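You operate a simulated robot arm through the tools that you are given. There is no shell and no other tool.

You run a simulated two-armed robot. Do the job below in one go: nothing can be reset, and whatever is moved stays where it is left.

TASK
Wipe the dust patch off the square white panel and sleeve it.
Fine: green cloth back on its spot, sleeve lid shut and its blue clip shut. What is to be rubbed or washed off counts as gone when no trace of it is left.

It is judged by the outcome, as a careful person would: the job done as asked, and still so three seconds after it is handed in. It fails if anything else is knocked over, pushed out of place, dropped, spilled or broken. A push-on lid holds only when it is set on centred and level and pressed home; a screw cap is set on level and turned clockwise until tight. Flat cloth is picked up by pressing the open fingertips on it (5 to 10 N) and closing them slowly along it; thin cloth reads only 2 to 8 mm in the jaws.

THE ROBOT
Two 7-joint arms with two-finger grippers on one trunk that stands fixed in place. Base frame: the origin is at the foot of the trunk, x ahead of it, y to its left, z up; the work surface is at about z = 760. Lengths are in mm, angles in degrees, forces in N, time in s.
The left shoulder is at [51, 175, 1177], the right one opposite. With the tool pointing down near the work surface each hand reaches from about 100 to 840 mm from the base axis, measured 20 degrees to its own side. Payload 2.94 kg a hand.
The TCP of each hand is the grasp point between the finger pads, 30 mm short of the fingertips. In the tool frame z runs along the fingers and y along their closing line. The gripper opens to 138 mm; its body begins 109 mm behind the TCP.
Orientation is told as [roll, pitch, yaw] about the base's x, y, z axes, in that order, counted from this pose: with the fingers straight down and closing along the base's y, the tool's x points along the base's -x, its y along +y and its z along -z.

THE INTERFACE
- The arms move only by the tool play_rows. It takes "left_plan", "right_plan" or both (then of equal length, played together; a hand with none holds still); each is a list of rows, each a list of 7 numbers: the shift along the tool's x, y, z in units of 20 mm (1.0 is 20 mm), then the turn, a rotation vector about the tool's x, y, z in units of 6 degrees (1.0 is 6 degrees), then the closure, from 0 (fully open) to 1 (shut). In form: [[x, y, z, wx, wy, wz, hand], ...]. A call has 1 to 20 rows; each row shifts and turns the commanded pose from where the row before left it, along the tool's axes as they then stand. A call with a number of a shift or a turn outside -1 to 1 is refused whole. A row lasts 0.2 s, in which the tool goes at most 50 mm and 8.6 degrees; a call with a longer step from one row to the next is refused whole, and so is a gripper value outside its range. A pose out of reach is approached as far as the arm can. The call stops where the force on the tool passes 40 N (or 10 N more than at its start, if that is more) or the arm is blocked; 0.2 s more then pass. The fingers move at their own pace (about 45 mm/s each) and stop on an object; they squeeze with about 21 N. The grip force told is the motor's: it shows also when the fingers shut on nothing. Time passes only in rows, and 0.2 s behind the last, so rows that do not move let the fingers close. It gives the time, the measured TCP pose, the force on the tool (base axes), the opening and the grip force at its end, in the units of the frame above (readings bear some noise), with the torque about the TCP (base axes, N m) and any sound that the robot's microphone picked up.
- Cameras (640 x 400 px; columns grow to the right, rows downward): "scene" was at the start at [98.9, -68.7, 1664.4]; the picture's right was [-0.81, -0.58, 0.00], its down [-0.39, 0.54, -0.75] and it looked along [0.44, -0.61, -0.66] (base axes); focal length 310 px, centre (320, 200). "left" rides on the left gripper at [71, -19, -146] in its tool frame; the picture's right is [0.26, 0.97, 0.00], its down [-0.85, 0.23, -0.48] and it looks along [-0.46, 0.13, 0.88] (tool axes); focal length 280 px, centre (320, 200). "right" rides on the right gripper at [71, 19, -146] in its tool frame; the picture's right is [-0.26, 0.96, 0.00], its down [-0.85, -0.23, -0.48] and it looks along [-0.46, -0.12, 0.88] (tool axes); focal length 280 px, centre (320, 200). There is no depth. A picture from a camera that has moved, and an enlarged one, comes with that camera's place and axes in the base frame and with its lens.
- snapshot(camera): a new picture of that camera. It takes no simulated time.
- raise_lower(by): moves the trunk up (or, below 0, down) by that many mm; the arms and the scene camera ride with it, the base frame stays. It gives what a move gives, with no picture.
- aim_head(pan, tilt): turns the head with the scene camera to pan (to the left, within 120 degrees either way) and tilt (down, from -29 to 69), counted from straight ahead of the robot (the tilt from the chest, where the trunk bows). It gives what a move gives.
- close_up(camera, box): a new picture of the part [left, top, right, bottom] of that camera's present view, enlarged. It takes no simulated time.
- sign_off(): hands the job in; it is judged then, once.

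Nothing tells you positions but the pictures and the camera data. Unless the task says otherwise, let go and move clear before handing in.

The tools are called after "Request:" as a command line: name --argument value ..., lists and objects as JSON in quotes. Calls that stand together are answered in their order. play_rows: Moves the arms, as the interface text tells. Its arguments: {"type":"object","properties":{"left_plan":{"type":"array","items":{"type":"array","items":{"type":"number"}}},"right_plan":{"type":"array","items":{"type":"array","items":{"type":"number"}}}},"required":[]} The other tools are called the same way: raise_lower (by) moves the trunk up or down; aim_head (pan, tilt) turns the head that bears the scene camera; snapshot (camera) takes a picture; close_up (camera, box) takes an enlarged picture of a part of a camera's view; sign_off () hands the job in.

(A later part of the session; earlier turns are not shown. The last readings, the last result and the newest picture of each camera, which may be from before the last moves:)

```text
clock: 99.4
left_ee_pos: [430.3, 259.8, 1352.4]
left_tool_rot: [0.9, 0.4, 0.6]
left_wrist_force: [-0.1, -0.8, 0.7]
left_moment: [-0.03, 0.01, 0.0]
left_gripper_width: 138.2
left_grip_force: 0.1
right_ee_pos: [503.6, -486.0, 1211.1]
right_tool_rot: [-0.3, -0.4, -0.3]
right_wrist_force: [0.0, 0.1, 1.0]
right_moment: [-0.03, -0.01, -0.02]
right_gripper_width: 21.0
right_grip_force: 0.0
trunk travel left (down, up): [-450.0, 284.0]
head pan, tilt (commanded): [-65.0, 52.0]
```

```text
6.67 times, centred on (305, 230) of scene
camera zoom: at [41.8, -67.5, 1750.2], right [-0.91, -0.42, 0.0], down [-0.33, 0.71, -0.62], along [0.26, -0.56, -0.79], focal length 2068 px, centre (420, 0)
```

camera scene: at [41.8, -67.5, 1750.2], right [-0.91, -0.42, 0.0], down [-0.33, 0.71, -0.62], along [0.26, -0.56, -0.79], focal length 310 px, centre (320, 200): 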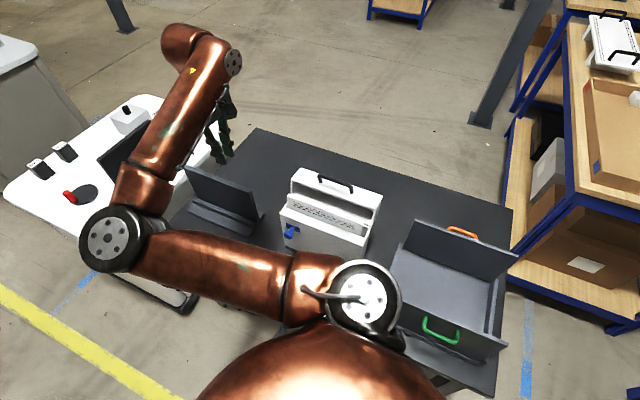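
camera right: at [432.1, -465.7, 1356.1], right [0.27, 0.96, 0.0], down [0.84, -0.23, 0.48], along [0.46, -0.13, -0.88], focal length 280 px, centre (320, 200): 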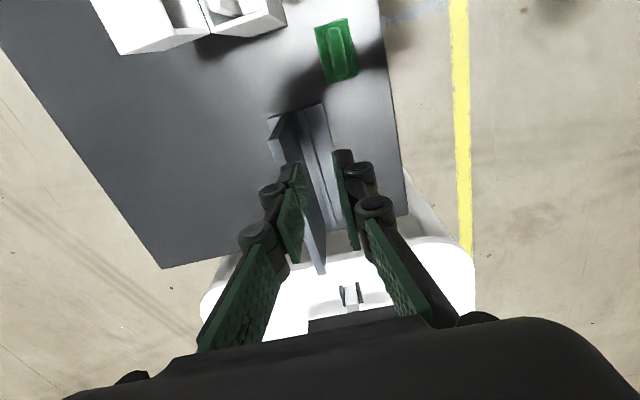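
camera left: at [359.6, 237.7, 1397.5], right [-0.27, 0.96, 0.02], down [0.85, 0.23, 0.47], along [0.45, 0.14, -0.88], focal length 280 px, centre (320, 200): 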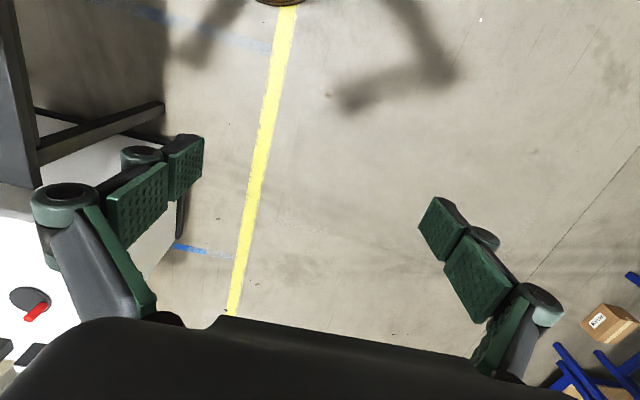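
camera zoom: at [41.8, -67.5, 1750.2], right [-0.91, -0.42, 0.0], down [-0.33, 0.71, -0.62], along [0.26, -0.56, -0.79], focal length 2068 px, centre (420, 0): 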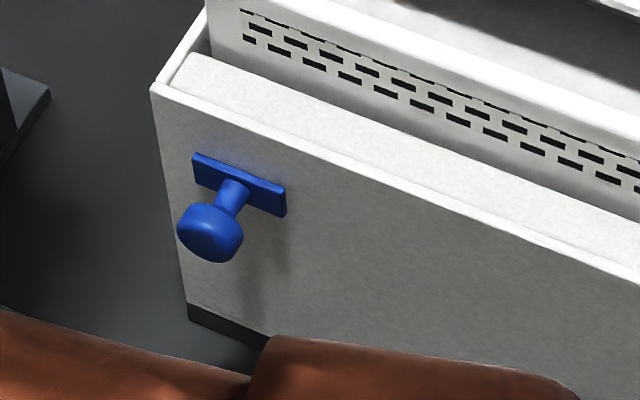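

The panel is in fact level and well inside the slot. Before shutting the lid I'll nudge its top a little toward the back wall, so the lid's front edge sweeps clear of it.

Request:
play_rows --right_plan '[[0.9, 0, 0, 0, 0, 0, 1], [0.9, 0, 0, 0, 0, 0, 1], [0.9, 0, 0, 0, 0, 0, 1], [0.9, 0, 0, 0, 0, 0, 1], [0.9, 0, 0, 0, 0, 0, 1], [0.9, 0, 0, 0, 0, 0, 1], [0.9, 0, 0, 0, 0, 0, 1], [0.9, 0, 0, 0, 0, 0, 1], [0.9, 0, 0, 0, 0, 0, 1], [0.9, 0, 0, 0, 0, 0, 1], [0.9, 0, 0, 0, 0, 0, 1], [0.9, 0, 0, 0, 0, 0, 1], [0.9, 0, 0, 0, 0, 0, 1], [0.7, 0, 0, 0, 0, 0, 1], [0, 0, 1, 0, 0, 0, 1], [0, 0, 1, 0, 0, 0, 1], [0, 0, 1, 0, 0, 0, 1], [0, 0, 1, 0, 0, 0, 1], [0, 0, 0, 0, 0, 0, 1]]'

Request:
snapshot --camera "right"

Request:
snapshot --camera "scene"

```text
clock: 103.4
left_ee_pos: [429.2, 259.9, 1352.9]
left_tool_rot: [1.0, 0.3, 0.6]
left_wrist_force: [-0.9, 0.6, -0.3]
left_moment: [0.03, 0.0, 0.0]
left_gripper_width: 138.1
left_grip_force: 0.1
right_ee_pos: [258.0, -486.1, 1178.1]
right_tool_rot: [-0.3, -0.3, -0.3]
right_wrist_force: [-0.6, -0.4, 0.6]
right_moment: [0.02, 0.02, 0.03]
right_gripper_width: 0.1
right_grip_force: 20.9
right hand out of reach, approached as far as the arm can: row 16, 17, 18
trunk travel left (down, up): [-450.0, 284.0]
head pan, tilt (commanded): [-65.0, 52.0]
```

```text
taken
camera right: at [185.5, -466.7, 1323.6], right [0.27, 0.96, 0.0], down [0.85, -0.23, 0.48], along [0.46, -0.13, -0.88], focal length 280 px, centre (320, 200)
```

right: 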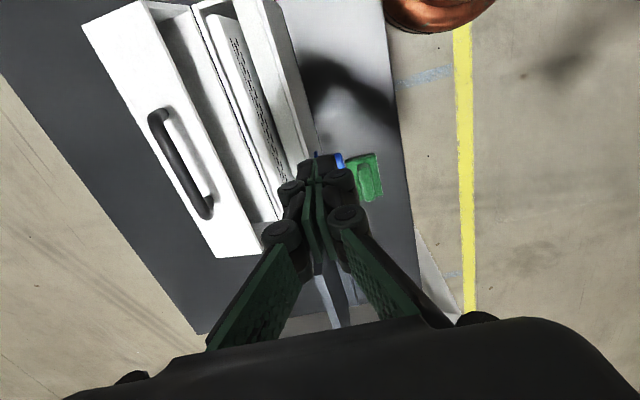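

```text
taken
camera scene: at [41.6, -67.4, 1750.2], right [-0.91, -0.42, 0.0], down [-0.33, 0.71, -0.62], along [0.26, -0.56, -0.79], focal length 310 px, centre (320, 200)
```

scene: 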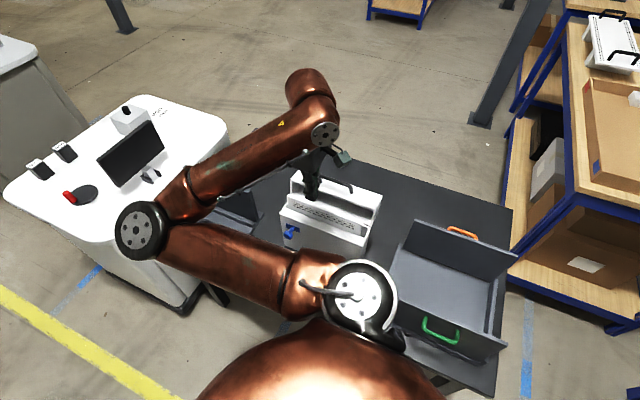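

The arm is too folded to come lower here with the trunk at this height. I'll raise the trunk so the right arm can work downward near the body.

Request:
raise_lower --by 230

Request:
snapshot --camera "scene"

Request:
snapshot --camera "right"

```text
clock: 105.8
left_ee_pos: [430.7, 260.3, 1581.4]
left_tool_rot: [0.9, 0.4, 0.7]
left_wrist_force: [0.8, 0.6, 0.6]
left_moment: [0.01, 0.01, 0.0]
left_gripper_width: 138.1
left_grip_force: 0.1
right_ee_pos: [256.6, -486.1, 1409.6]
right_tool_rot: [-0.3, -0.4, -0.3]
right_wrist_force: [-0.3, 0.3, -0.3]
right_moment: [0.04, 0.03, -0.02]
right_gripper_width: 0.2
right_grip_force: 21.4
trunk travel left (down, up): [-680.0, 54.0]
head pan, tilt (commanded): [-65.0, 52.0]
```

```text
taken
camera scene: at [15.3, -67.5, 1979.7], right [-0.91, -0.42, 0.0], down [-0.33, 0.71, -0.62], along [0.26, -0.56, -0.79], focal length 310 px, centre (320, 200)
```

scene: 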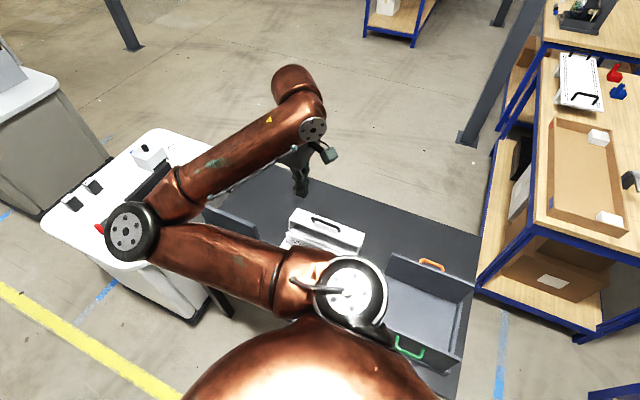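

```text
taken
camera right: at [185.3, -465.5, 1553.7], right [0.27, 0.96, 0.0], down [0.84, -0.23, 0.48], along [0.46, -0.13, -0.88], focal length 280 px, centre (320, 200)
```

right: 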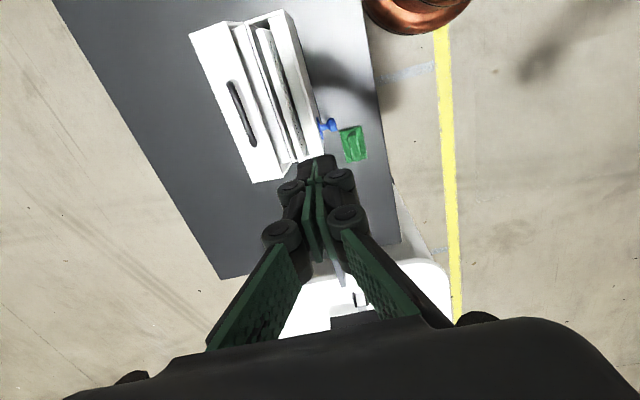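

Request:
play_rows --right_plan '[[0, 0, 1, 0, 0, 0, 1], [0, 0, 1, 0, 0, 0, 1], [0, 0, 1, 0, 0, 0, 1], [0, 0, 1, 0, 0, 0, 1], [0, 0, 1, 0, 0, 0, 1], [0, 0, 1, 0, 0, 0, 1], [0, 0, 1, 0, 0, 0, 1], [0, 0, 1, 0, 0, 0, 1], [0, 0, 1, 0, 0, 0, 1], [0, 0, 1, 0, 0, 0, 1], [0, 0, 1, 0, 0, 0, 1], [0, 0, 1, 0, 0, 0, 1], [0, 0, 1, 0, 0, 0, 1], [0, 0, 1, 0, 0, 0, 1], [0, 0, 1, 0, 0, 0, 1], [0, 0, 1, 0, 0, 0, 1], [0, 0, 0.8, 0, 0, 0, 1], [0, 0, 0, 0, 0, 0, 1]]'

Request:
snapshot --camera "right"

Request:
snapshot --camera "scene"

```text
clock: 109.6
left_ee_pos: [431.1, 260.7, 1582.6]
left_tool_rot: [1.0, 0.4, 0.5]
left_wrist_force: [0.0, 0.9, 0.2]
left_moment: [0.01, -0.01, 0.02]
left_gripper_width: 137.9
left_grip_force: 0.1
right_ee_pos: [261.6, -481.4, 1391.7]
right_tool_rot: [-0.2, 0.0, 0.1]
right_wrist_force: [0.1, -0.2, 0.6]
right_moment: [0.01, 0.0, 0.0]
right_gripper_width: 0.0
right_grip_force: 21.0
right hand out of reach, approached as far as the arm can: row 1, 2, 3, 4, 5, 6, 7, 8, 9, 10, 11, 12, 13, 14, 15, 16, 17
trunk travel left (down, up): [-680.0, 54.0]
head pan, tilt (commanded): [-65.0, 52.0]
```

```text
taken
camera right: at [192.3, -461.4, 1537.1], right [0.26, 0.96, 0.0], down [0.85, -0.23, 0.48], along [0.46, -0.13, -0.88], focal length 280 px, centre (320, 200)
```

right: 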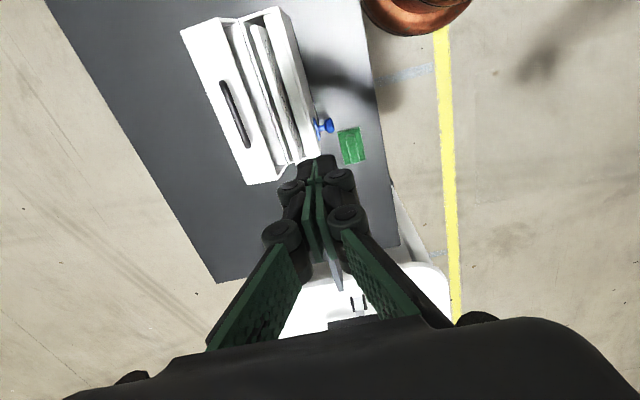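

```text
taken
camera scene: at [15.5, -67.2, 1979.9], right [-0.91, -0.42, 0.0], down [-0.33, 0.71, -0.62], along [0.26, -0.56, -0.79], focal length 310 px, centre (320, 200)
```

scene: 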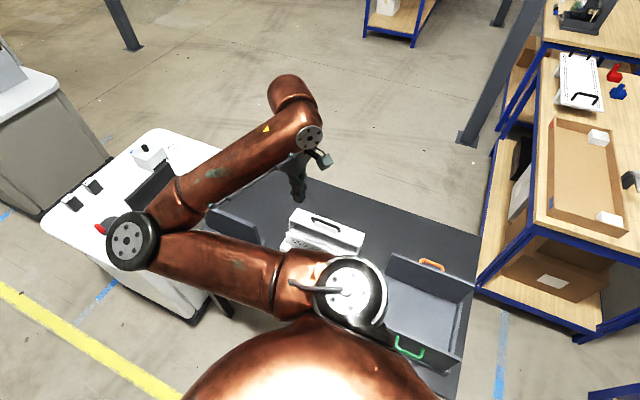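

The straight-down path passes too close to the shoulder. I'll go around: forward in +x first, then down, then back.

Request:
play_rows --right_plan '[[-0.5, 0, 0, 0, 0, 0, 1], [-0.5, 0, 0, 0, 0, 0, 1]]'

```text
clock: 110.2
left_ee_pos: [430.4, 260.0, 1581.5]
left_tool_rot: [1.0, 0.4, 0.6]
left_wrist_force: [-0.7, -0.2, 0.3]
left_moment: [-0.04, 0.04, 0.02]
left_gripper_width: 138.0
left_grip_force: 0.0
right_ee_pos: [282.3, -483.1, 1392.6]
right_tool_rot: [-0.4, -0.4, -0.3]
right_wrist_force: [-0.4, 0.0, -0.3]
right_moment: [-0.01, 0.01, 0.01]
right_gripper_width: 0.0
right_grip_force: 21.1
trunk travel left (down, up): [-680.0, 54.0]
head pan, tilt (commanded): [-65.0, 52.0]
```

Request:
play_rows --right_plan '[[-1, 0, 0, 0, 0, 0, 1], [-1, 0, 0, 0, 0, 0, 1], [-1, 0, 0, 0, 0, 0, 1], [-1, 0, 0, 0, 0, 0, 1], [-1, 0, 0, 0, 0, 0, 1], [-1, 0, 0, 0, 0, 0, 1], [-1, 0, 0.5, 0, 0, 0, 1], [-1, 0, 1, 0, 0, 0, 1], [0, 0, 1, 0, 0, 0, 1], [0, 0, 1, 0, 0, 0, 1], [0, 0, 1, 0, 0, 0, 1], [0, 0, 1, 0, 0, 0, 1], [0, 0, 1, 0, 0, 0, 1], [0, 0, 1, 0, 0, 0, 1], [0, 0, 1, 0, 0, 0, 1], [0, 0, 1, 0, 0, 0, 1], [0, 0, 1, 0, 0, 0, 1], [0, 0, 1, 0, 0, 0, 1], [0, 0, 1, 0, 0, 0, 1], [0, 0, 1, 0, 0, 0, 1]]'

Request:
snapshot --camera "scene"

```text
clock: 114.4
left_ee_pos: [431.6, 260.9, 1583.1]
left_tool_rot: [0.9, 0.4, 0.7]
left_wrist_force: [-0.7, 0.1, 0.0]
left_moment: [-0.01, -0.02, -0.01]
left_gripper_width: 137.9
left_grip_force: 0.1
right_ee_pos: [443.5, -483.2, 1123.0]
right_tool_rot: [-0.4, -0.4, -0.3]
right_wrist_force: [0.0, -0.6, 0.1]
right_moment: [0.02, 0.02, -0.02]
right_gripper_width: 0.1
right_grip_force: 21.0
trunk travel left (down, up): [-680.0, 54.0]
head pan, tilt (commanded): [-65.0, 52.0]
```

```text
taken
camera scene: at [15.3, -67.7, 1979.9], right [-0.91, -0.42, 0.0], down [-0.33, 0.71, -0.62], along [0.26, -0.56, -0.79], focal length 310 px, centre (320, 200)
```

scene: 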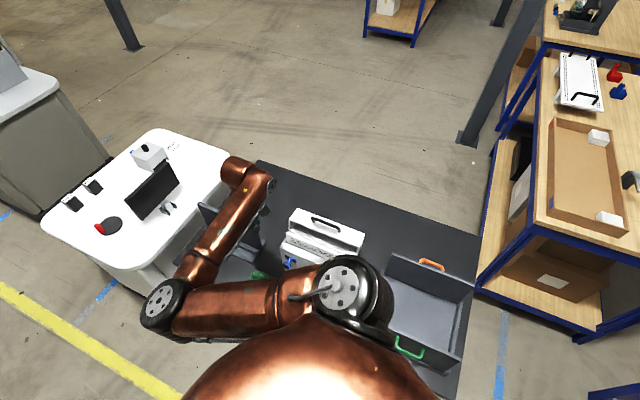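

Request:
play_rows --right_plan '[[1, 0, 0, 0, 0, 0, 1], [1, 0, 0, 0, 0, 0, 1], [1, 0, 0, 0, 0, 0, 1], [1, 0, 0, 0, 0, 0, 1], [1, 0, 0, 0, 0, 0, 1], [1, 0, 0, 0, 0, 0, 1], [1, 0, 0, 0, 0, 0, 1], [1, 0, 0, 0, 0, 0, 1], [1, 0, 0, 0, 0, 0, 1], [0.3, 0, 0, 0, 0, 0, 1], [0, 0, 0, 0, 0, 0, 1]]'

Request:
snapshot --camera "right"

Request:
snapshot --camera "scene"

```text
clock: 116.8
left_ee_pos: [430.3, 260.3, 1581.9]
left_tool_rot: [1.1, 0.4, 0.6]
left_wrist_force: [0.1, 0.2, 0.1]
left_moment: [-0.04, 0.01, 0.02]
left_gripper_width: 138.0
left_grip_force: 0.0
right_ee_pos: [257.5, -483.2, 1120.4]
right_tool_rot: [-0.4, -0.3, -0.3]
right_wrist_force: [1.1, 0.0, -1.0]
right_moment: [0.01, 0.01, 0.0]
right_gripper_width: 0.4
right_grip_force: 20.6
trunk travel left (down, up): [-680.0, 54.0]
head pan, tilt (commanded): [-65.0, 52.0]
```

```text
taken
camera right: at [186.9, -464.7, 1265.6], right [0.27, 0.96, 0.0], down [0.84, -0.23, 0.48], along [0.46, -0.13, -0.88], focal length 280 px, centre (320, 200)
```

right: 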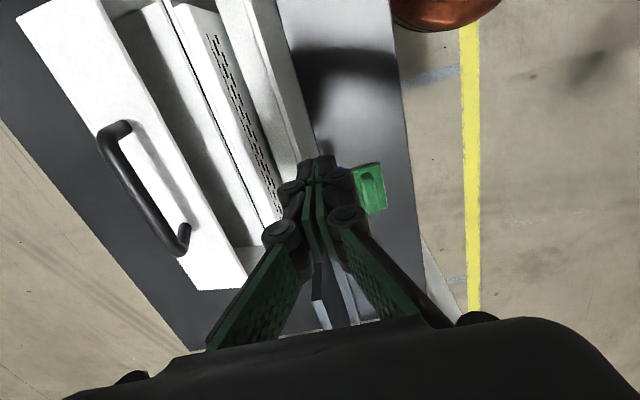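

```text
taken
camera scene: at [15.3, -67.5, 1979.9], right [-0.91, -0.42, 0.0], down [-0.33, 0.71, -0.62], along [0.26, -0.56, -0.79], focal length 310 px, centre (320, 200)
```

scene: 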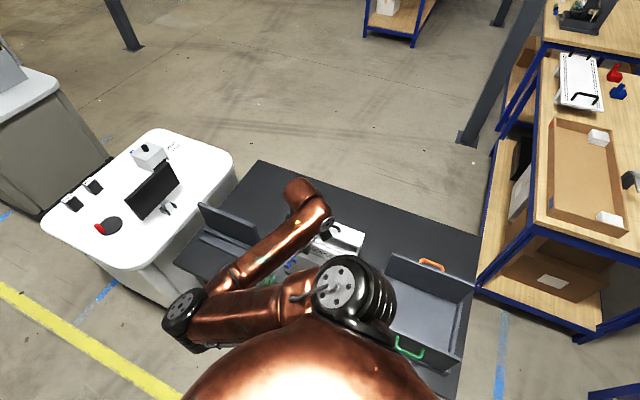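

Request:
close_up --camera "right" --box '[20, 0, 300, 290]'

```text
1.38 times, centred on (160, 145) of right
camera zoom: at [186.9, -464.7, 1265.6], right [0.27, 0.96, 0.0], down [0.84, -0.23, 0.48], along [0.46, -0.13, -0.88], focal length 387 px, centre (541, 276)
```

zoom: 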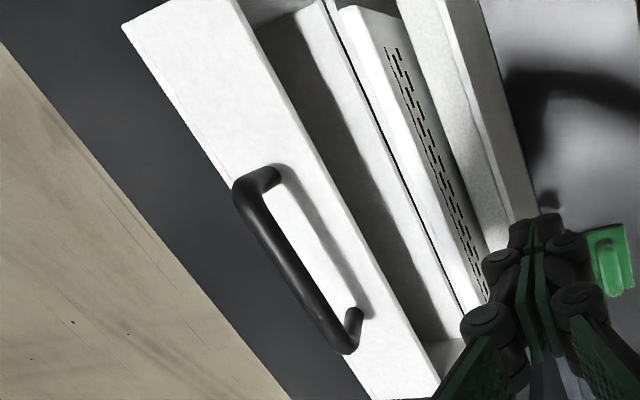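

The hand reaches here now. First the panel nudge: descend in front of its top edge, fingertips just above the sleeve rim.

Request:
play_rows --right_plan '[[0, 0, 0.8, 0, 0, 0, 1], [0, 0, 0.8, 0, 0, 0, 1], [0, 0, 0.8, 0, 0, 0, 1], [0, 0, 0.8, 0, 0, 0, 1], [0, 0, 0.7, 0, 0, 0, 1], [0, 0, 0.5, 0, 0, 0, 1], [0, 0, 0, 0, 0, 0, 1]]'

Request:
snapshot --camera "right"

```text
clock: 118.4
left_ee_pos: [429.9, 260.5, 1582.2]
left_tool_rot: [0.9, 0.4, 0.6]
left_wrist_force: [0.3, -0.1, -0.4]
left_moment: [0.0, -0.02, -0.05]
left_gripper_width: 138.1
left_grip_force: 0.1
right_ee_pos: [258.5, -483.8, 1035.5]
right_tool_rot: [-0.2, -0.4, -0.2]
right_wrist_force: [-0.3, 0.2, -1.3]
right_moment: [0.0, 0.04, 0.02]
right_gripper_width: 0.1
right_grip_force: 21.1
trunk travel left (down, up): [-680.0, 54.0]
head pan, tilt (commanded): [-65.0, 52.0]
```

```text
taken
camera right: at [187.4, -464.1, 1179.6], right [0.27, 0.96, 0.0], down [0.84, -0.23, 0.48], along [0.46, -0.13, -0.88], focal length 280 px, centre (320, 200)
```

right: 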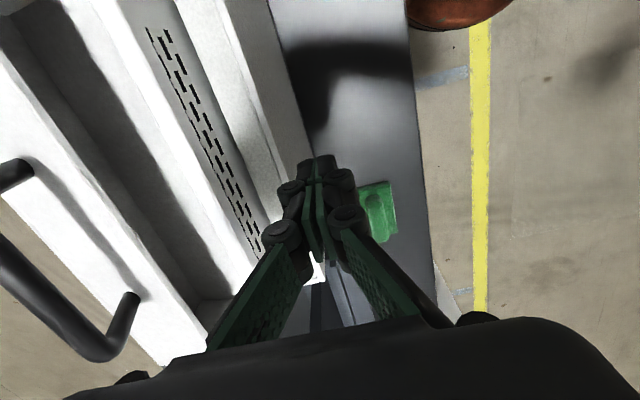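

Request:
close_up --camera "right" --box '[0, 0, 300, 370]'

```text
1.08 times, centred on (150, 185) of right (not enlarged: the box is as wide or as high as the picture)
camera zoom: at [187.4, -464.1, 1179.6], right [0.27, 0.96, 0.0], down [0.84, -0.23, 0.48], along [0.46, -0.13, -0.88], focal length 303 px, centre (504, 216)
```

zoom: 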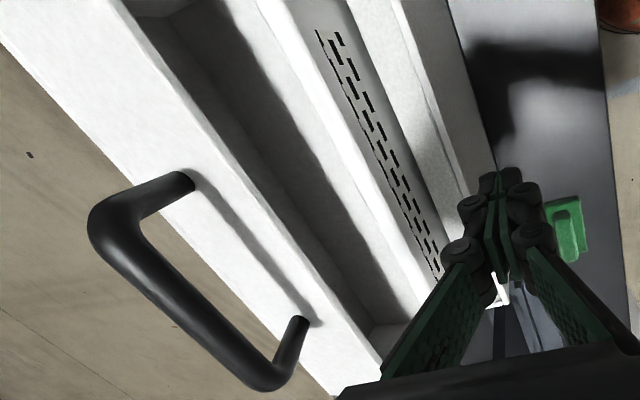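

Now the handle is well placed: rod at about y −626, z 1080, x 200–300. First I move −y toward the panel's front face, slowly.

Request:
play_rows --right_plan '[[0, -0.5, 0.1, 0, 0, 0, 1], [0, -0.7, 0.1, 0, 0, 0, 1], [0, -0.5, 0, 0, 0, 0, 1], [0, -0.3, 0, 0, 0, 0, 1], [0, -0.2, 0, 0, 0, 0, 1], [0, -0.1, 0, 0, 0, 0, 1], [0, 0, 0, 0, 0, 0, 1]]'

Request:
snapshot --camera "right"

```text
clock: 120.0
left_ee_pos: [430.0, 260.8, 1583.0]
left_tool_rot: [1.0, 0.4, 0.6]
left_wrist_force: [0.4, -0.6, 0.2]
left_moment: [0.02, 0.0, 0.01]
left_gripper_width: 137.9
left_grip_force: 0.1
right_ee_pos: [259.1, -531.4, 1029.3]
right_tool_rot: [-0.3, -0.5, -0.4]
right_wrist_force: [-0.1, 0.9, 0.4]
right_moment: [0.0, -0.03, -0.03]
right_gripper_width: 0.1
right_grip_force: 20.9
trunk travel left (down, up): [-680.0, 54.0]
head pan, tilt (commanded): [-65.0, 52.0]
```

```text
taken
camera right: at [187.1, -510.5, 1174.9], right [0.27, 0.96, 0.0], down [0.84, -0.23, 0.48], along [0.46, -0.13, -0.88], focal length 280 px, centre (320, 200)
```

right: 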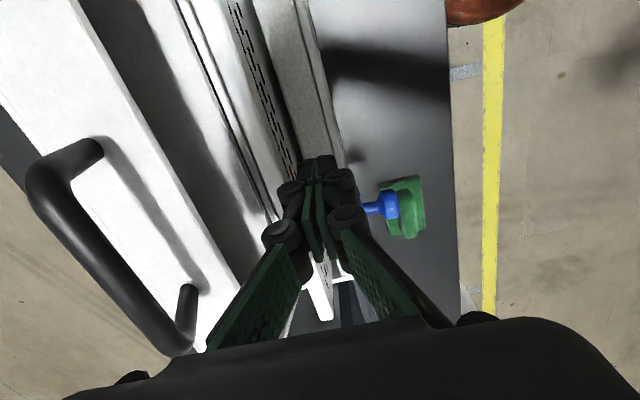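

Request:
play_rows --right_plan '[[0, -0.1, 0, 0, 0, 0, 1], [0, -0.1, 0, 0, 0, 0, 1], [0, -0.1, 0, 0, 0, 0, 1], [0, -0.1, 0, 0, 0, 0, 1], [0, 0, 0, 0, 0, 0, 1]]'

Request:
close_up --camera "right" --box '[170, 0, 400, 250]'

```text
clock: 121.2
left_ee_pos: [429.4, 259.9, 1582.1]
left_tool_rot: [1.0, 0.4, 0.6]
left_wrist_force: [-0.1, -1.0, -0.5]
left_moment: [-0.01, -0.03, -0.01]
left_gripper_width: 137.8
left_grip_force: 0.0
right_ee_pos: [259.8, -540.0, 1029.7]
right_tool_rot: [-0.3, -0.4, -0.3]
right_wrist_force: [0.0, -0.8, 0.4]
right_moment: [-0.03, -0.04, -0.03]
right_gripper_width: 0.1
right_grip_force: 21.2
trunk travel left (down, up): [-680.0, 54.0]
head pan, tilt (commanded): [-65.0, 52.0]
```

```text
1.60 times, centred on (285, 125) of right
camera zoom: at [188.4, -518.9, 1174.5], right [0.27, 0.96, 0.0], down [0.84, -0.23, 0.48], along [0.46, -0.13, -0.88], focal length 449 px, centre (376, 320)
```

zoom: 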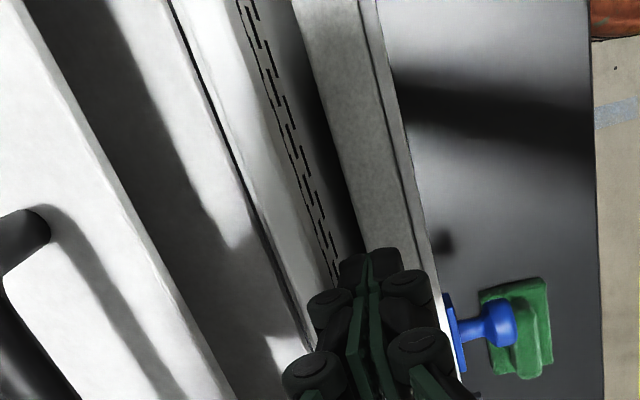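

Request:
play_rows --right_plan '[[0, -0.1, 0, 0, 0, 0, 1], [0, -0.1, 0, 0, 0, 0, 1], [0, -0.1, 0, 0, 0, 0, 1], [0, 0, 0, 0, 0, 0, 1]]'

Request:
close_up --camera "right" --box '[170, 0, 400, 250]'

```text
clock: 122.2
left_ee_pos: [429.3, 260.1, 1583.3]
left_tool_rot: [1.0, 0.3, 0.5]
left_wrist_force: [0.5, -0.3, -0.4]
left_moment: [0.02, -0.01, 0.02]
left_gripper_width: 138.2
left_grip_force: 0.0
right_ee_pos: [260.0, -545.1, 1029.8]
right_tool_rot: [-0.3, -0.4, -0.3]
right_wrist_force: [0.1, -0.4, -0.6]
right_moment: [0.01, 0.0, -0.01]
right_gripper_width: 0.2
right_grip_force: 21.9
trunk travel left (down, up): [-680.0, 54.0]
head pan, tilt (commanded): [-65.0, 52.0]
```

```text
1.60 times, centred on (285, 125) of right
camera zoom: at [188.6, -524.5, 1175.0], right [0.27, 0.96, 0.0], down [0.84, -0.23, 0.48], along [0.46, -0.13, -0.88], focal length 449 px, centre (376, 320)
```

zoom: 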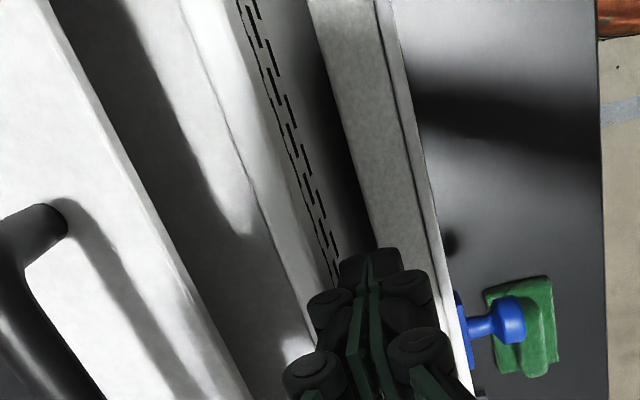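

Request:
play_rows --right_plan '[[0, -0.1, 0, 0, 0, 0, 1], [0, -0.05, 0, 0, 0, 0, 1], [0, 0, 0, 0, 0, 0, 1]]'

```text
clock: 123.0
left_ee_pos: [429.8, 260.8, 1582.9]
left_tool_rot: [1.1, 0.5, 0.6]
left_wrist_force: [-0.2, -0.7, -0.5]
left_moment: [-0.01, -0.02, 0.01]
left_gripper_width: 138.2
left_grip_force: 0.0
right_ee_pos: [257.5, -549.3, 1030.0]
right_tool_rot: [-0.2, -0.4, -0.2]
right_wrist_force: [-0.4, 0.3, 0.1]
right_moment: [-0.01, -0.04, -0.03]
right_gripper_width: 0.0
right_grip_force: 20.9
trunk travel left (down, up): [-680.0, 54.0]
head pan, tilt (commanded): [-65.0, 52.0]
```

No resistance: the panel's top has tipped back toward the rear wall. I retreat, rise, and go above the handle with the jaws open.

Request:
play_rows --right_plan '[[0, 0.6, 0, 0, 0, 0, 1], [0, 0.7, 0, 0, 0, 0, 1], [0, 0, -0.6, 0, 0, 0, 1], [0, 0, -1, 0, 0, 0, 1], [0, 0, -1, 0, 0, 0, 1], [0, 0, -1, 0, 0, 0, 1], [0, 0, -1, 0, 0, 0, 1], [0, 0, -1, 0, 0, 0, 1], [0, 0, -1, 0, 0, 0, 1], [0, 0, -1, 0, 0, 0, 0.6], [0, -0.7, 0, 0, 0, 0, 0.6], [0, -0.9, 0, 0, 0, 0, 0.6], [0, -0.9, 0, 0, 0, 0, 0.6], [0, -0.9, 0, 0, 0, 0, 0.6], [0, -0.9, 0, 0, 0, 0, 0.6], [0, -0.7, 0, 0, 0, 0, 0.6], [0, 0, 0, 0, 0, 0, 0.6]]'

Request:
snapshot --camera "right"

```text
clock: 126.6
left_ee_pos: [429.8, 260.8, 1583.3]
left_tool_rot: [0.9, 0.4, 0.6]
left_wrist_force: [-1.0, 0.0, 0.2]
left_moment: [0.0, -0.02, 0.03]
left_gripper_width: 137.9
left_grip_force: 0.1
right_ee_pos: [257.6, -622.8, 1183.1]
right_tool_rot: [-0.3, -0.4, -0.3]
right_wrist_force: [-0.8, 0.0, 0.5]
right_moment: [0.04, 0.01, -0.01]
right_gripper_width: 55.4
right_grip_force: 0.0
trunk travel left (down, up): [-680.0, 54.0]
head pan, tilt (commanded): [-65.0, 52.0]
```

```text
taken
camera right: at [186.6, -601.8, 1328.1], right [0.27, 0.96, 0.0], down [0.84, -0.23, 0.48], along [0.46, -0.13, -0.88], focal length 280 px, centre (320, 200)
```

right: 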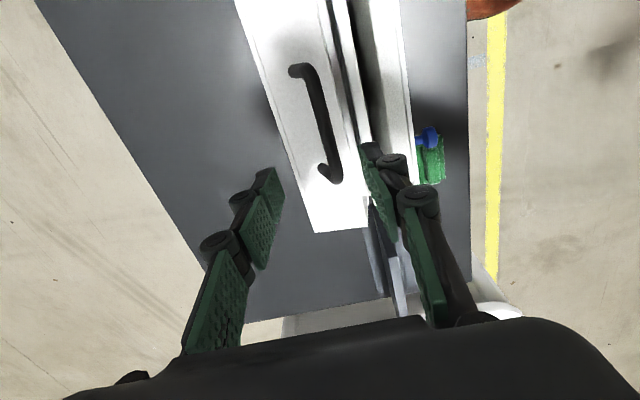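

Request:
close_up --camera "right" --box '[240, 0, 440, 240]'

Request:
close_up --camera "scene" --box '[260, 160, 400, 280]'

```text
1.67 times, centred on (340, 120) of right
camera zoom: at [186.6, -601.8, 1328.1], right [0.27, 0.96, 0.0], down [0.84, -0.23, 0.48], along [0.46, -0.13, -0.88], focal length 467 px, centre (287, 333)
```

zoom: 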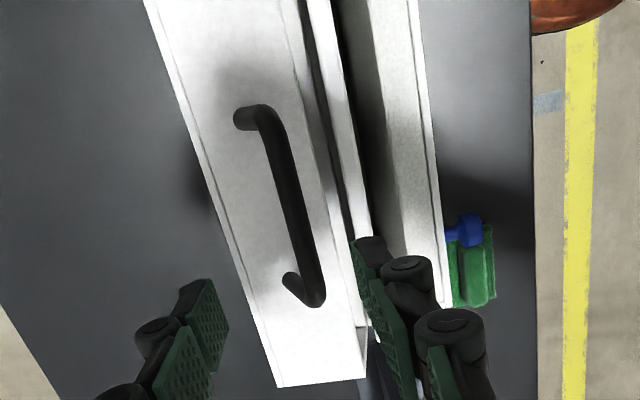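

```text
3.33 times, centred on (330, 220) of scene
camera zoom: at [15.2, -67.5, 1979.9], right [-0.91, -0.42, 0.0], down [-0.33, 0.71, -0.62], along [0.26, -0.56, -0.79], focal length 1034 px, centre (287, 133)
```

zoom: 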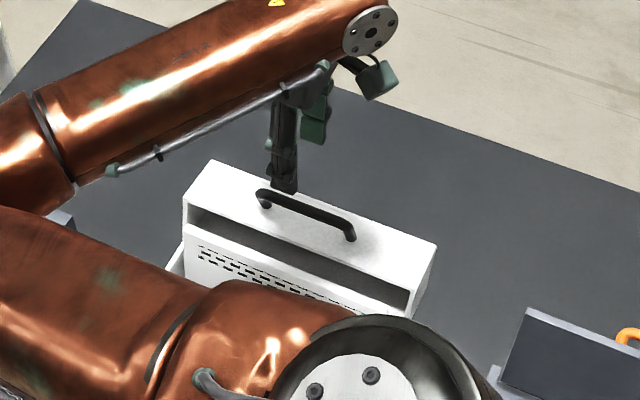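

The panel leans back nicely. The handle rod is at about (x 195–300, y −618, z 1085). I'll centre the jaws on it and come down to straddle it.

Request:
play_rows --right_plan '[[0.35, 0.24, 0, 0, 0, 0, 0.6], [0, 0, 1, 0, 0, 0, 0.6], [0, 0, 1, 0, 0, 0, 0.6], [0, 0, 1, 0, 0, 0, 0.6], [0, 0, 0.8, 0, 0, 0, 0.6], [0, 0, 0, 0, 0, 0, 0.6]]'

Request:
snapshot --camera "right"

Request:
close_up --camera "scene" --box '[260, 160, 400, 280]'

```text
clock: 128.0
left_ee_pos: [430.5, 260.7, 1582.2]
left_tool_rot: [1.0, 0.4, 0.6]
left_wrist_force: [0.1, 0.3, 0.5]
left_moment: [0.0, 0.01, 0.01]
left_gripper_width: 138.0
left_grip_force: 0.1
right_ee_pos: [250.4, -618.2, 1106.8]
right_tool_rot: [-0.2, -0.5, -0.3]
right_wrist_force: [0.2, 0.0, 0.5]
right_moment: [0.01, -0.03, -0.01]
right_gripper_width: 55.4
right_grip_force: 0.1
trunk travel left (down, up): [-680.0, 54.0]
head pan, tilt (commanded): [-65.0, 52.0]
```

```text
taken
camera right: at [179.1, -596.2, 1251.5], right [0.27, 0.96, 0.0], down [0.84, -0.23, 0.48], along [0.46, -0.13, -0.88], focal length 280 px, centre (320, 200)
```

right: 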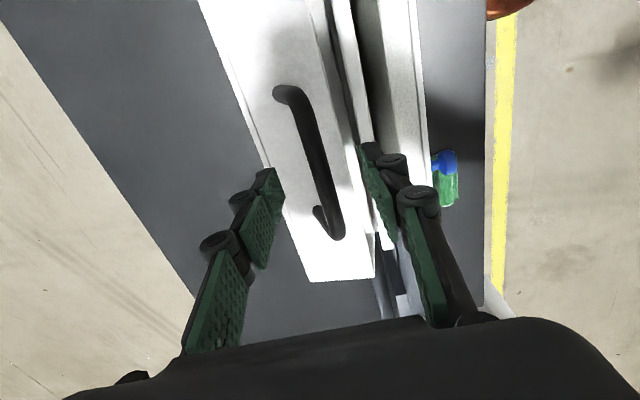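

```text
3.33 times, centred on (330, 220) of scene
camera zoom: at [15.0, -67.7, 1979.9], right [-0.91, -0.42, 0.0], down [-0.33, 0.71, -0.62], along [0.26, -0.56, -0.79], focal length 1034 px, centre (287, 133)
```

zoom: 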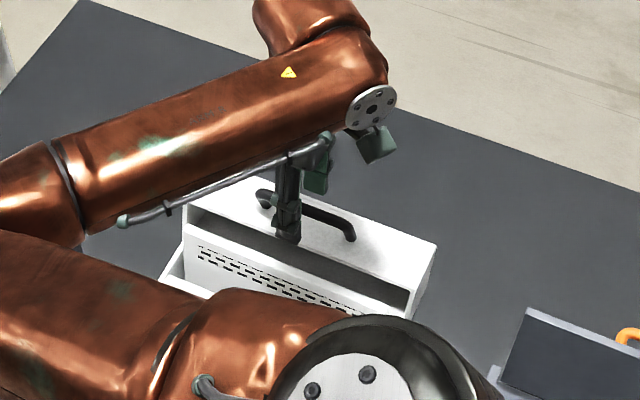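

The rod lies between the fingers. A little lower, then close on it.

Request:
play_rows --right_plan '[[0, 0.1, 0.4, 0, 0, 0, 0.6], [0, 0, 0.25, 0, 0, 0, 0.6], [0, 0, 0, 0, 0, 0, 0.7], [0, 0, 0, 0, 0, 0, 0.8], [0, 0, 0, 0, 0, 0, 0.85], [0, 0, 0, 0, 0, 0, 0.88], [0, 0, 0, 0, 0, 0, 0.88]]'

Request:
snapshot --camera "right"

```text
clock: 129.6
left_ee_pos: [430.2, 260.2, 1583.2]
left_tool_rot: [1.0, 0.3, 0.7]
left_wrist_force: [0.3, -0.7, 0.3]
left_moment: [0.02, -0.02, 0.02]
left_gripper_width: 137.9
left_grip_force: 0.1
right_ee_pos: [250.1, -615.7, 1093.2]
right_tool_rot: [-0.3, -0.4, -0.4]
right_wrist_force: [0.0, 0.0, 0.4]
right_moment: [0.01, 0.03, 0.02]
right_gripper_width: 16.7
right_grip_force: 0.2
trunk travel left (down, up): [-680.0, 54.0]
head pan, tilt (commanded): [-65.0, 52.0]
```

```text
taken
camera right: at [179.7, -594.4, 1239.2], right [0.27, 0.96, 0.0], down [0.84, -0.23, 0.48], along [0.46, -0.13, -0.88], focal length 280 px, centre (320, 200)
```

right: 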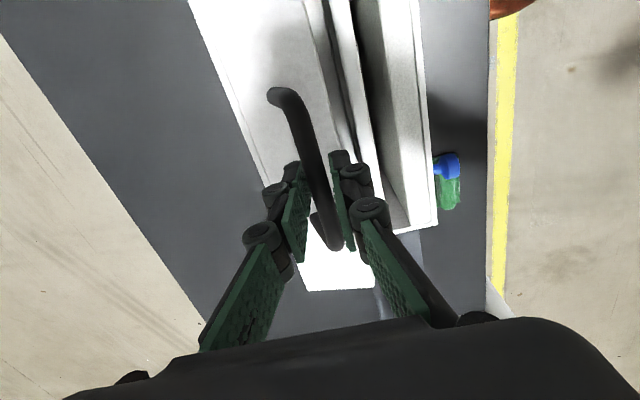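

Request:
play_rows --right_plan '[[0, 0, 0, 0, 0, 0, 0.92], [0, 0, 0, 0, 0, 0, 0.96], [0, 0, 0, 0, 0, 0, 1], [0, 0, 0, 0, 0, 0, 1]]'

Request:
close_up --camera "right" --box '[220, 60, 440, 300]'

```text
clock: 130.6
left_ee_pos: [428.4, 259.9, 1582.2]
left_tool_rot: [1.0, 0.4, 0.6]
left_wrist_force: [-0.1, 0.3, 0.3]
left_moment: [0.0, 0.0, -0.02]
left_gripper_width: 137.9
left_grip_force: 0.0
right_ee_pos: [250.7, -616.0, 1094.5]
right_tool_rot: [-0.3, -0.4, -0.2]
right_wrist_force: [-0.3, 0.7, -0.5]
right_moment: [-0.01, -0.01, 0.22]
right_gripper_width: 10.4
right_grip_force: 37.3
trunk travel left (down, up): [-680.0, 54.0]
head pan, tilt (commanded): [-65.0, 52.0]
```

```text
1.67 times, centred on (330, 180) of right
camera zoom: at [179.7, -594.4, 1239.1], right [0.27, 0.96, 0.0], down [0.84, -0.23, 0.48], along [0.46, -0.13, -0.88], focal length 467 px, centre (303, 233)
```

zoom: 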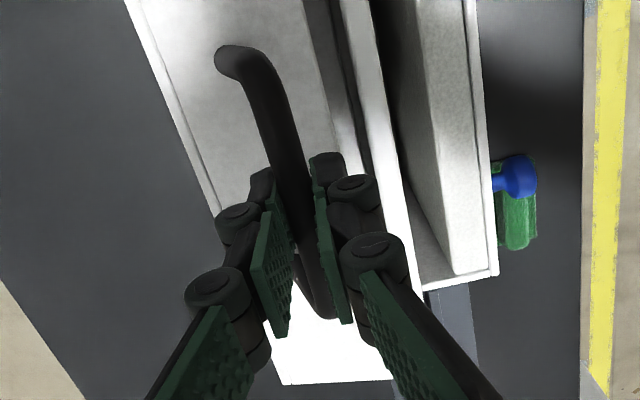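

The rod is gripped (10.4 mm). I'll swing the lid along its arc about the hinge (y≈−581, z≈985), in short parts with force checks, rolling the tool along.

Request:
play_rows --right_plan '[[0, 0.535, -0.155, 0.41, 0, 0, 1], [0, 0.545, -0.124, 0.41, 0, 0, 1], [0, 0.554, -0.093, 0.41, 0, 0, 1], [0, 0, 0, 0, 0, 0, 1]]'

Request:
snapshot --camera "right"

Request:
close_up --camera "scene" --box '[260, 160, 400, 280]'

```text
clock: 131.6
left_ee_pos: [430.8, 258.8, 1582.5]
left_tool_rot: [1.0, 0.4, 0.6]
left_wrist_force: [0.8, 0.0, -0.3]
left_moment: [0.01, -0.03, -0.01]
left_gripper_width: 138.1
left_grip_force: 0.1
right_ee_pos: [250.5, -582.1, 1098.9]
right_tool_rot: [-7.5, -0.3, -0.3]
right_wrist_force: [-2.5, 1.1, -14.0]
right_moment: [0.06, 0.28, 0.2]
right_gripper_width: 10.4
right_grip_force: 37.6
trunk travel left (down, up): [-680.0, 54.0]
head pan, tilt (commanded): [-65.0, 52.0]
```

```text
taken
camera right: at [180.1, -543.4, 1239.9], right [0.27, 0.96, -0.12], down [0.85, -0.17, 0.51], along [0.46, -0.24, -0.85], focal length 280 px, centre (320, 200)
```

right: 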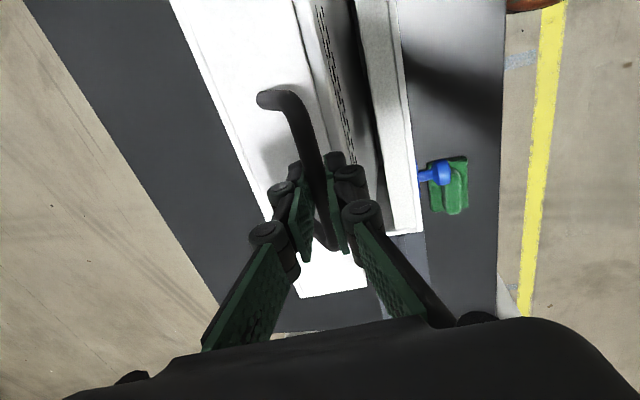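

```text
3.33 times, centred on (330, 220) of scene
camera zoom: at [15.4, -69.5, 1979.7], right [-0.91, -0.42, 0.0], down [-0.33, 0.71, -0.61], along [0.26, -0.56, -0.79], focal length 1034 px, centre (287, 133)
```

zoom: 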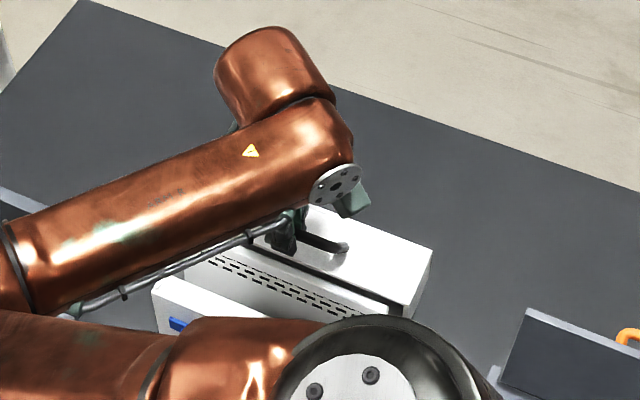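

A slight radial pull (14 N), so the true arc is about 1.5 mm tighter. I correct for it and continue.

Request:
play_rows --right_plan '[[0, 0.55, 0.03, 0.41, 0, 0, 1], [0, 0.55, -0.01, 0.41, 0, 0, 1], [0, 0.55, 0.02, 0.41, 0, 0, 1], [0, 0, 0, 0, 0, 0, 1]]'

Request:
snapshot --camera "right"

```text
clock: 132.6
left_ee_pos: [429.5, 260.6, 1583.0]
left_tool_rot: [0.9, 0.4, 0.5]
left_wrist_force: [0.6, -0.4, -0.1]
left_moment: [-0.04, -0.01, -0.02]
left_gripper_width: 138.0
left_grip_force: 0.1
right_ee_pos: [251.5, -550.1, 1094.1]
right_tool_rot: [-15.0, -0.4, -0.3]
right_wrist_force: [-4.0, 0.3, 0.5]
right_moment: [0.04, 0.09, 0.22]
right_gripper_width: 10.3
right_grip_force: 36.9
trunk travel left (down, up): [-680.0, 54.0]
head pan, tilt (commanded): [-65.0, 52.0]
```

```text
taken
camera right: at [179.9, -492.0, 1228.5], right [0.27, 0.93, -0.25], down [0.84, -0.1, 0.53], along [0.46, -0.35, -0.81], focal length 280 px, centre (320, 200)
```

right: 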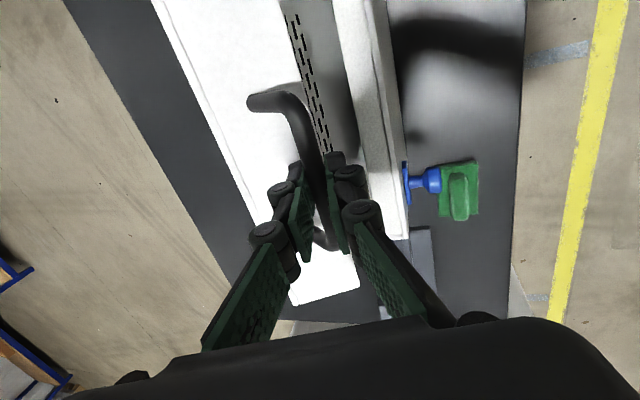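

On the arc now (force near zero). Continuing through the stretch where the lid's edge passes the panel top.

Request:
play_rows --right_plan '[[0, 0.542, 0.031, 0.41, 0, 0, 1], [0, 0.55, 0.069, 0.41, 0, 0, 1], [0, 0.536, 0.099, 0.41, 0, 0, 1], [0, 0, 0, 0, 0, 0, 1]]'

Request:
snapshot --camera "right"

```text
clock: 133.6
left_ee_pos: [429.7, 260.6, 1581.7]
left_tool_rot: [1.0, 0.4, 0.6]
left_wrist_force: [-0.3, 0.4, -0.4]
left_moment: [-0.02, 0.0, 0.0]
left_gripper_width: 137.9
left_grip_force: 0.3
right_ee_pos: [251.6, -517.9, 1078.1]
right_tool_rot: [-22.3, -0.4, -0.3]
right_wrist_force: [-1.6, 3.3, 3.4]
right_moment: [0.16, -0.17, 0.39]
right_gripper_width: 10.4
right_grip_force: 37.4
trunk travel left (down, up): [-680.0, 54.0]
head pan, tilt (commanded): [-65.0, 52.0]
```

```text
taken
camera right: at [180.1, -444.7, 1204.4], right [0.27, 0.89, -0.37], down [0.84, -0.04, 0.53], along [0.46, -0.45, -0.76], focal length 280 px, centre (320, 200)
```

right: 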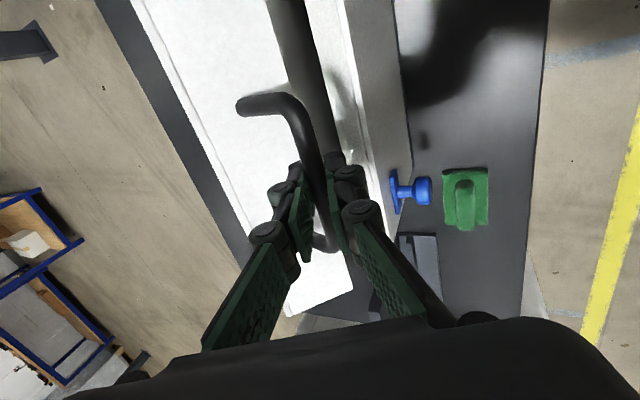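

Forces stay small and the lid has come over the panel. Continuing down the arc.

Request:
play_rows --right_plan '[[0, 0.535, 0.132, 0.41, 0, 0, 1], [0, 0.521, 0.161, 0.41, 0, 0, 1], [0, 0.515, 0.19, 0.41, 0, 0, 1], [0, 0, 0, 0, 0, 0, 1]]'

Request:
snapshot --camera "right"

```text
clock: 134.6
left_ee_pos: [426.9, 269.8, 1583.1]
left_tool_rot: [0.6, 0.3, 0.6]
left_wrist_force: [0.0, -0.7, -0.4]
left_moment: [0.02, 0.0, -0.02]
left_gripper_width: 138.0
left_grip_force: 0.0
right_ee_pos: [251.9, -507.3, 1062.7]
right_tool_rot: [-30.1, -0.3, -0.4]
right_wrist_force: [-12.9, 25.6, 26.4]
right_moment: [0.06, 0.31, 0.11]
right_gripper_width: 10.6
right_grip_force: 38.0
right hand out of reach, approached as far as the arm can: row 3
trunk travel left (down, up): [-680.0, 54.0]
head pan, tilt (commanded): [-65.0, 52.0]
```

```text
taken
camera right: at [181.5, -414.9, 1179.2], right [0.27, 0.83, -0.48], down [0.85, 0.03, 0.53], along [0.46, -0.55, -0.7], focal length 280 px, centre (320, 200)
```

right: 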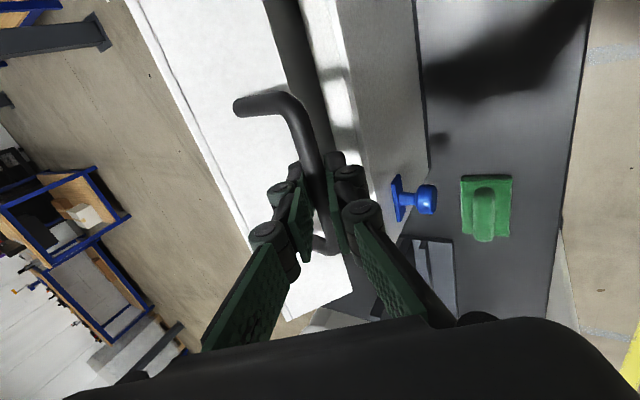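

The arm ran out of reach on the last row and pressed the rod inward (37 N); the left hand also shifted by 10 mm. I'll look before going on.

Request:
aim_head --pan -30 --tilt 60

Request:
snapshot --camera "scene"

Request:
snapshot --camera "left"

```text
clock: 135.6
left_ee_pos: [426.9, 267.3, 1583.1]
left_tool_rot: [0.7, 0.3, 0.6]
left_wrist_force: [0.1, -0.6, 0.5]
left_moment: [-0.03, 0.02, 0.01]
left_gripper_width: 137.9
left_grip_force: 0.0
right_ee_pos: [252.2, -508.3, 1062.9]
right_tool_rot: [-30.0, -0.4, -0.3]
right_wrist_force: [-12.5, 23.1, 24.5]
right_moment: [0.01, 0.17, 0.2]
right_gripper_width: 11.2
right_grip_force: 38.1
trunk travel left (down, up): [-680.0, 54.0]
head pan, tilt (commanded): [-30.0, 60.0]
```

```text
taken
camera scene: at [37.7, -2.7, 1971.5], right [-0.5, -0.87, 0.01], down [-0.75, 0.43, -0.51], along [0.43, -0.26, -0.86], focal length 310 px, centre (320, 200)
```

scene: 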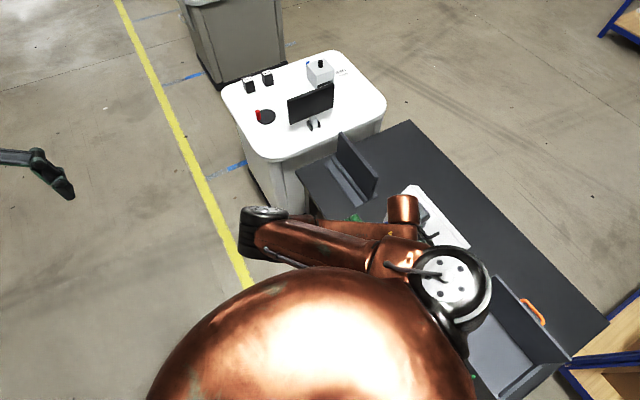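

```text
taken
camera left: at [356.0, 244.7, 1728.0], right [-0.27, 0.96, 0.01], down [0.85, 0.23, 0.48], along [0.45, 0.14, -0.88], focal length 280 px, centre (320, 200)
```

left: 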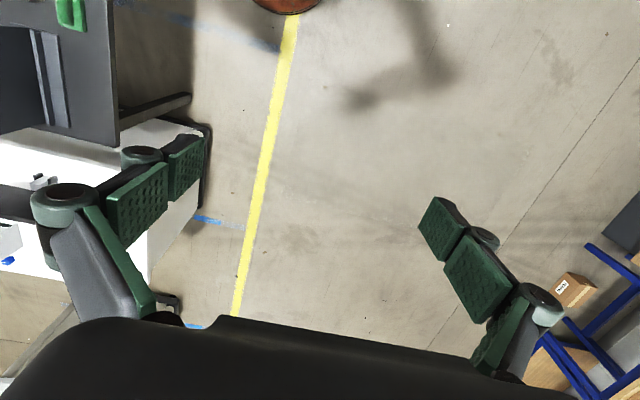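

The wrist is too near the shoulder with this much roll (the trunk just flexed under the push). I'll take roll back out while the rod turns in the grip — that moves the wrist away from the shoulder.

Request:
play_rows --right_plan '[[0, 0, 0, -0.5, 0, 0, 1], [0, 0, 0, -0.5, 0, 0, 1], [0, 0, 0, 0, 0, 0, 1]]'

```text
clock: 136.4
left_ee_pos: [432.9, 256.0, 1581.6]
left_tool_rot: [1.2, 0.5, 0.6]
left_wrist_force: [0.0, 0.4, 0.4]
left_moment: [0.02, 0.01, -0.02]
left_gripper_width: 138.0
left_grip_force: 0.1
right_ee_pos: [256.2, -515.2, 1054.7]
right_tool_rot: [-23.5, -0.2, -0.2]
right_wrist_force: [-1.4, -15.1, -21.6]
right_moment: [0.19, 0.31, 0.09]
right_gripper_width: 10.1
right_grip_force: 34.7
trunk travel left (down, up): [-680.0, 54.0]
head pan, tilt (commanded): [-30.0, 60.0]
```

The forces flipped; I need to see whether the sleeve itself has moved.

Request:
snapshot --camera "right"

Request:
aim_head --pan -65 --tilt 52

Request:
snapshot --camera "scene"

Request:
close_up --camera "scene" --box '[250, 180, 410, 300]'

```text
taken
camera right: at [185.2, -439.0, 1180.2], right [0.27, 0.88, -0.38], down [0.85, -0.03, 0.53], along [0.46, -0.47, -0.75], focal length 280 px, centre (320, 200)
```

right: 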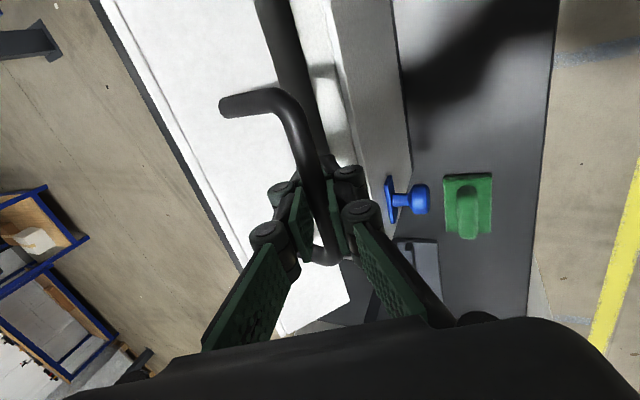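

```text
clock: 137.4
left_ee_pos: [431.1, 253.8, 1582.3]
left_tool_rot: [1.2, 0.4, 0.6]
left_wrist_force: [-0.7, 0.5, -0.1]
left_moment: [-0.02, 0.01, -0.03]
left_gripper_width: 138.0
left_grip_force: 0.0
right_ee_pos: [256.7, -515.8, 1056.4]
right_tool_rot: [-23.6, -0.3, -0.4]
right_wrist_force: [0.1, -23.0, -28.9]
right_moment: [0.15, 0.07, 0.38]
right_gripper_width: 9.7
right_grip_force: 35.0
trunk travel left (down, up): [-680.0, 54.0]
head pan, tilt (commanded): [-65.0, 52.0]
```

```text
taken
camera scene: at [16.7, -75.1, 1979.5], right [-0.91, -0.42, 0.0], down [-0.33, 0.72, -0.61], along [0.26, -0.55, -0.79], focal length 310 px, centre (320, 200)
```

scene: 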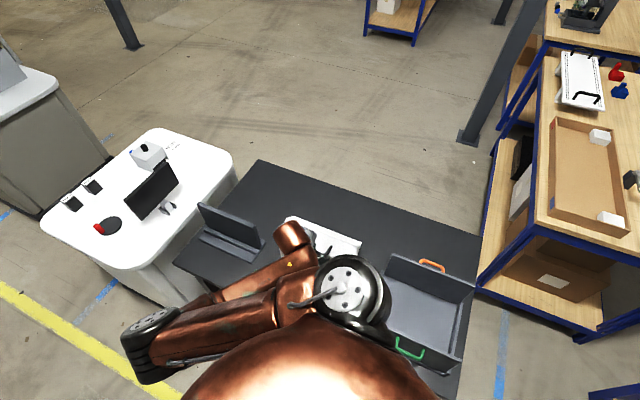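

```text
3.33 times, centred on (330, 240) of scene
camera zoom: at [16.7, -75.1, 1979.5], right [-0.91, -0.42, 0.0], down [-0.33, 0.72, -0.61], along [0.26, -0.55, -0.79], focal length 1034 px, centre (287, 67)
```

zoom: 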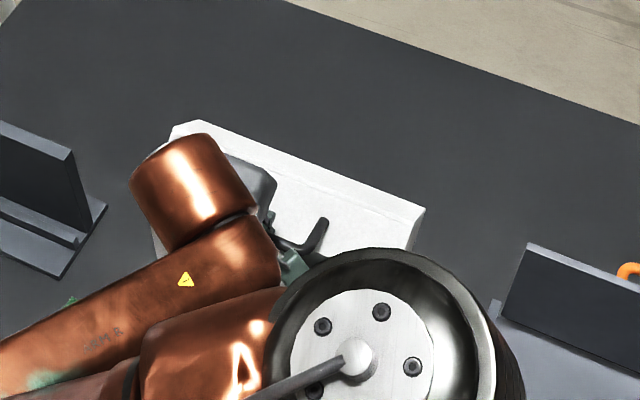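

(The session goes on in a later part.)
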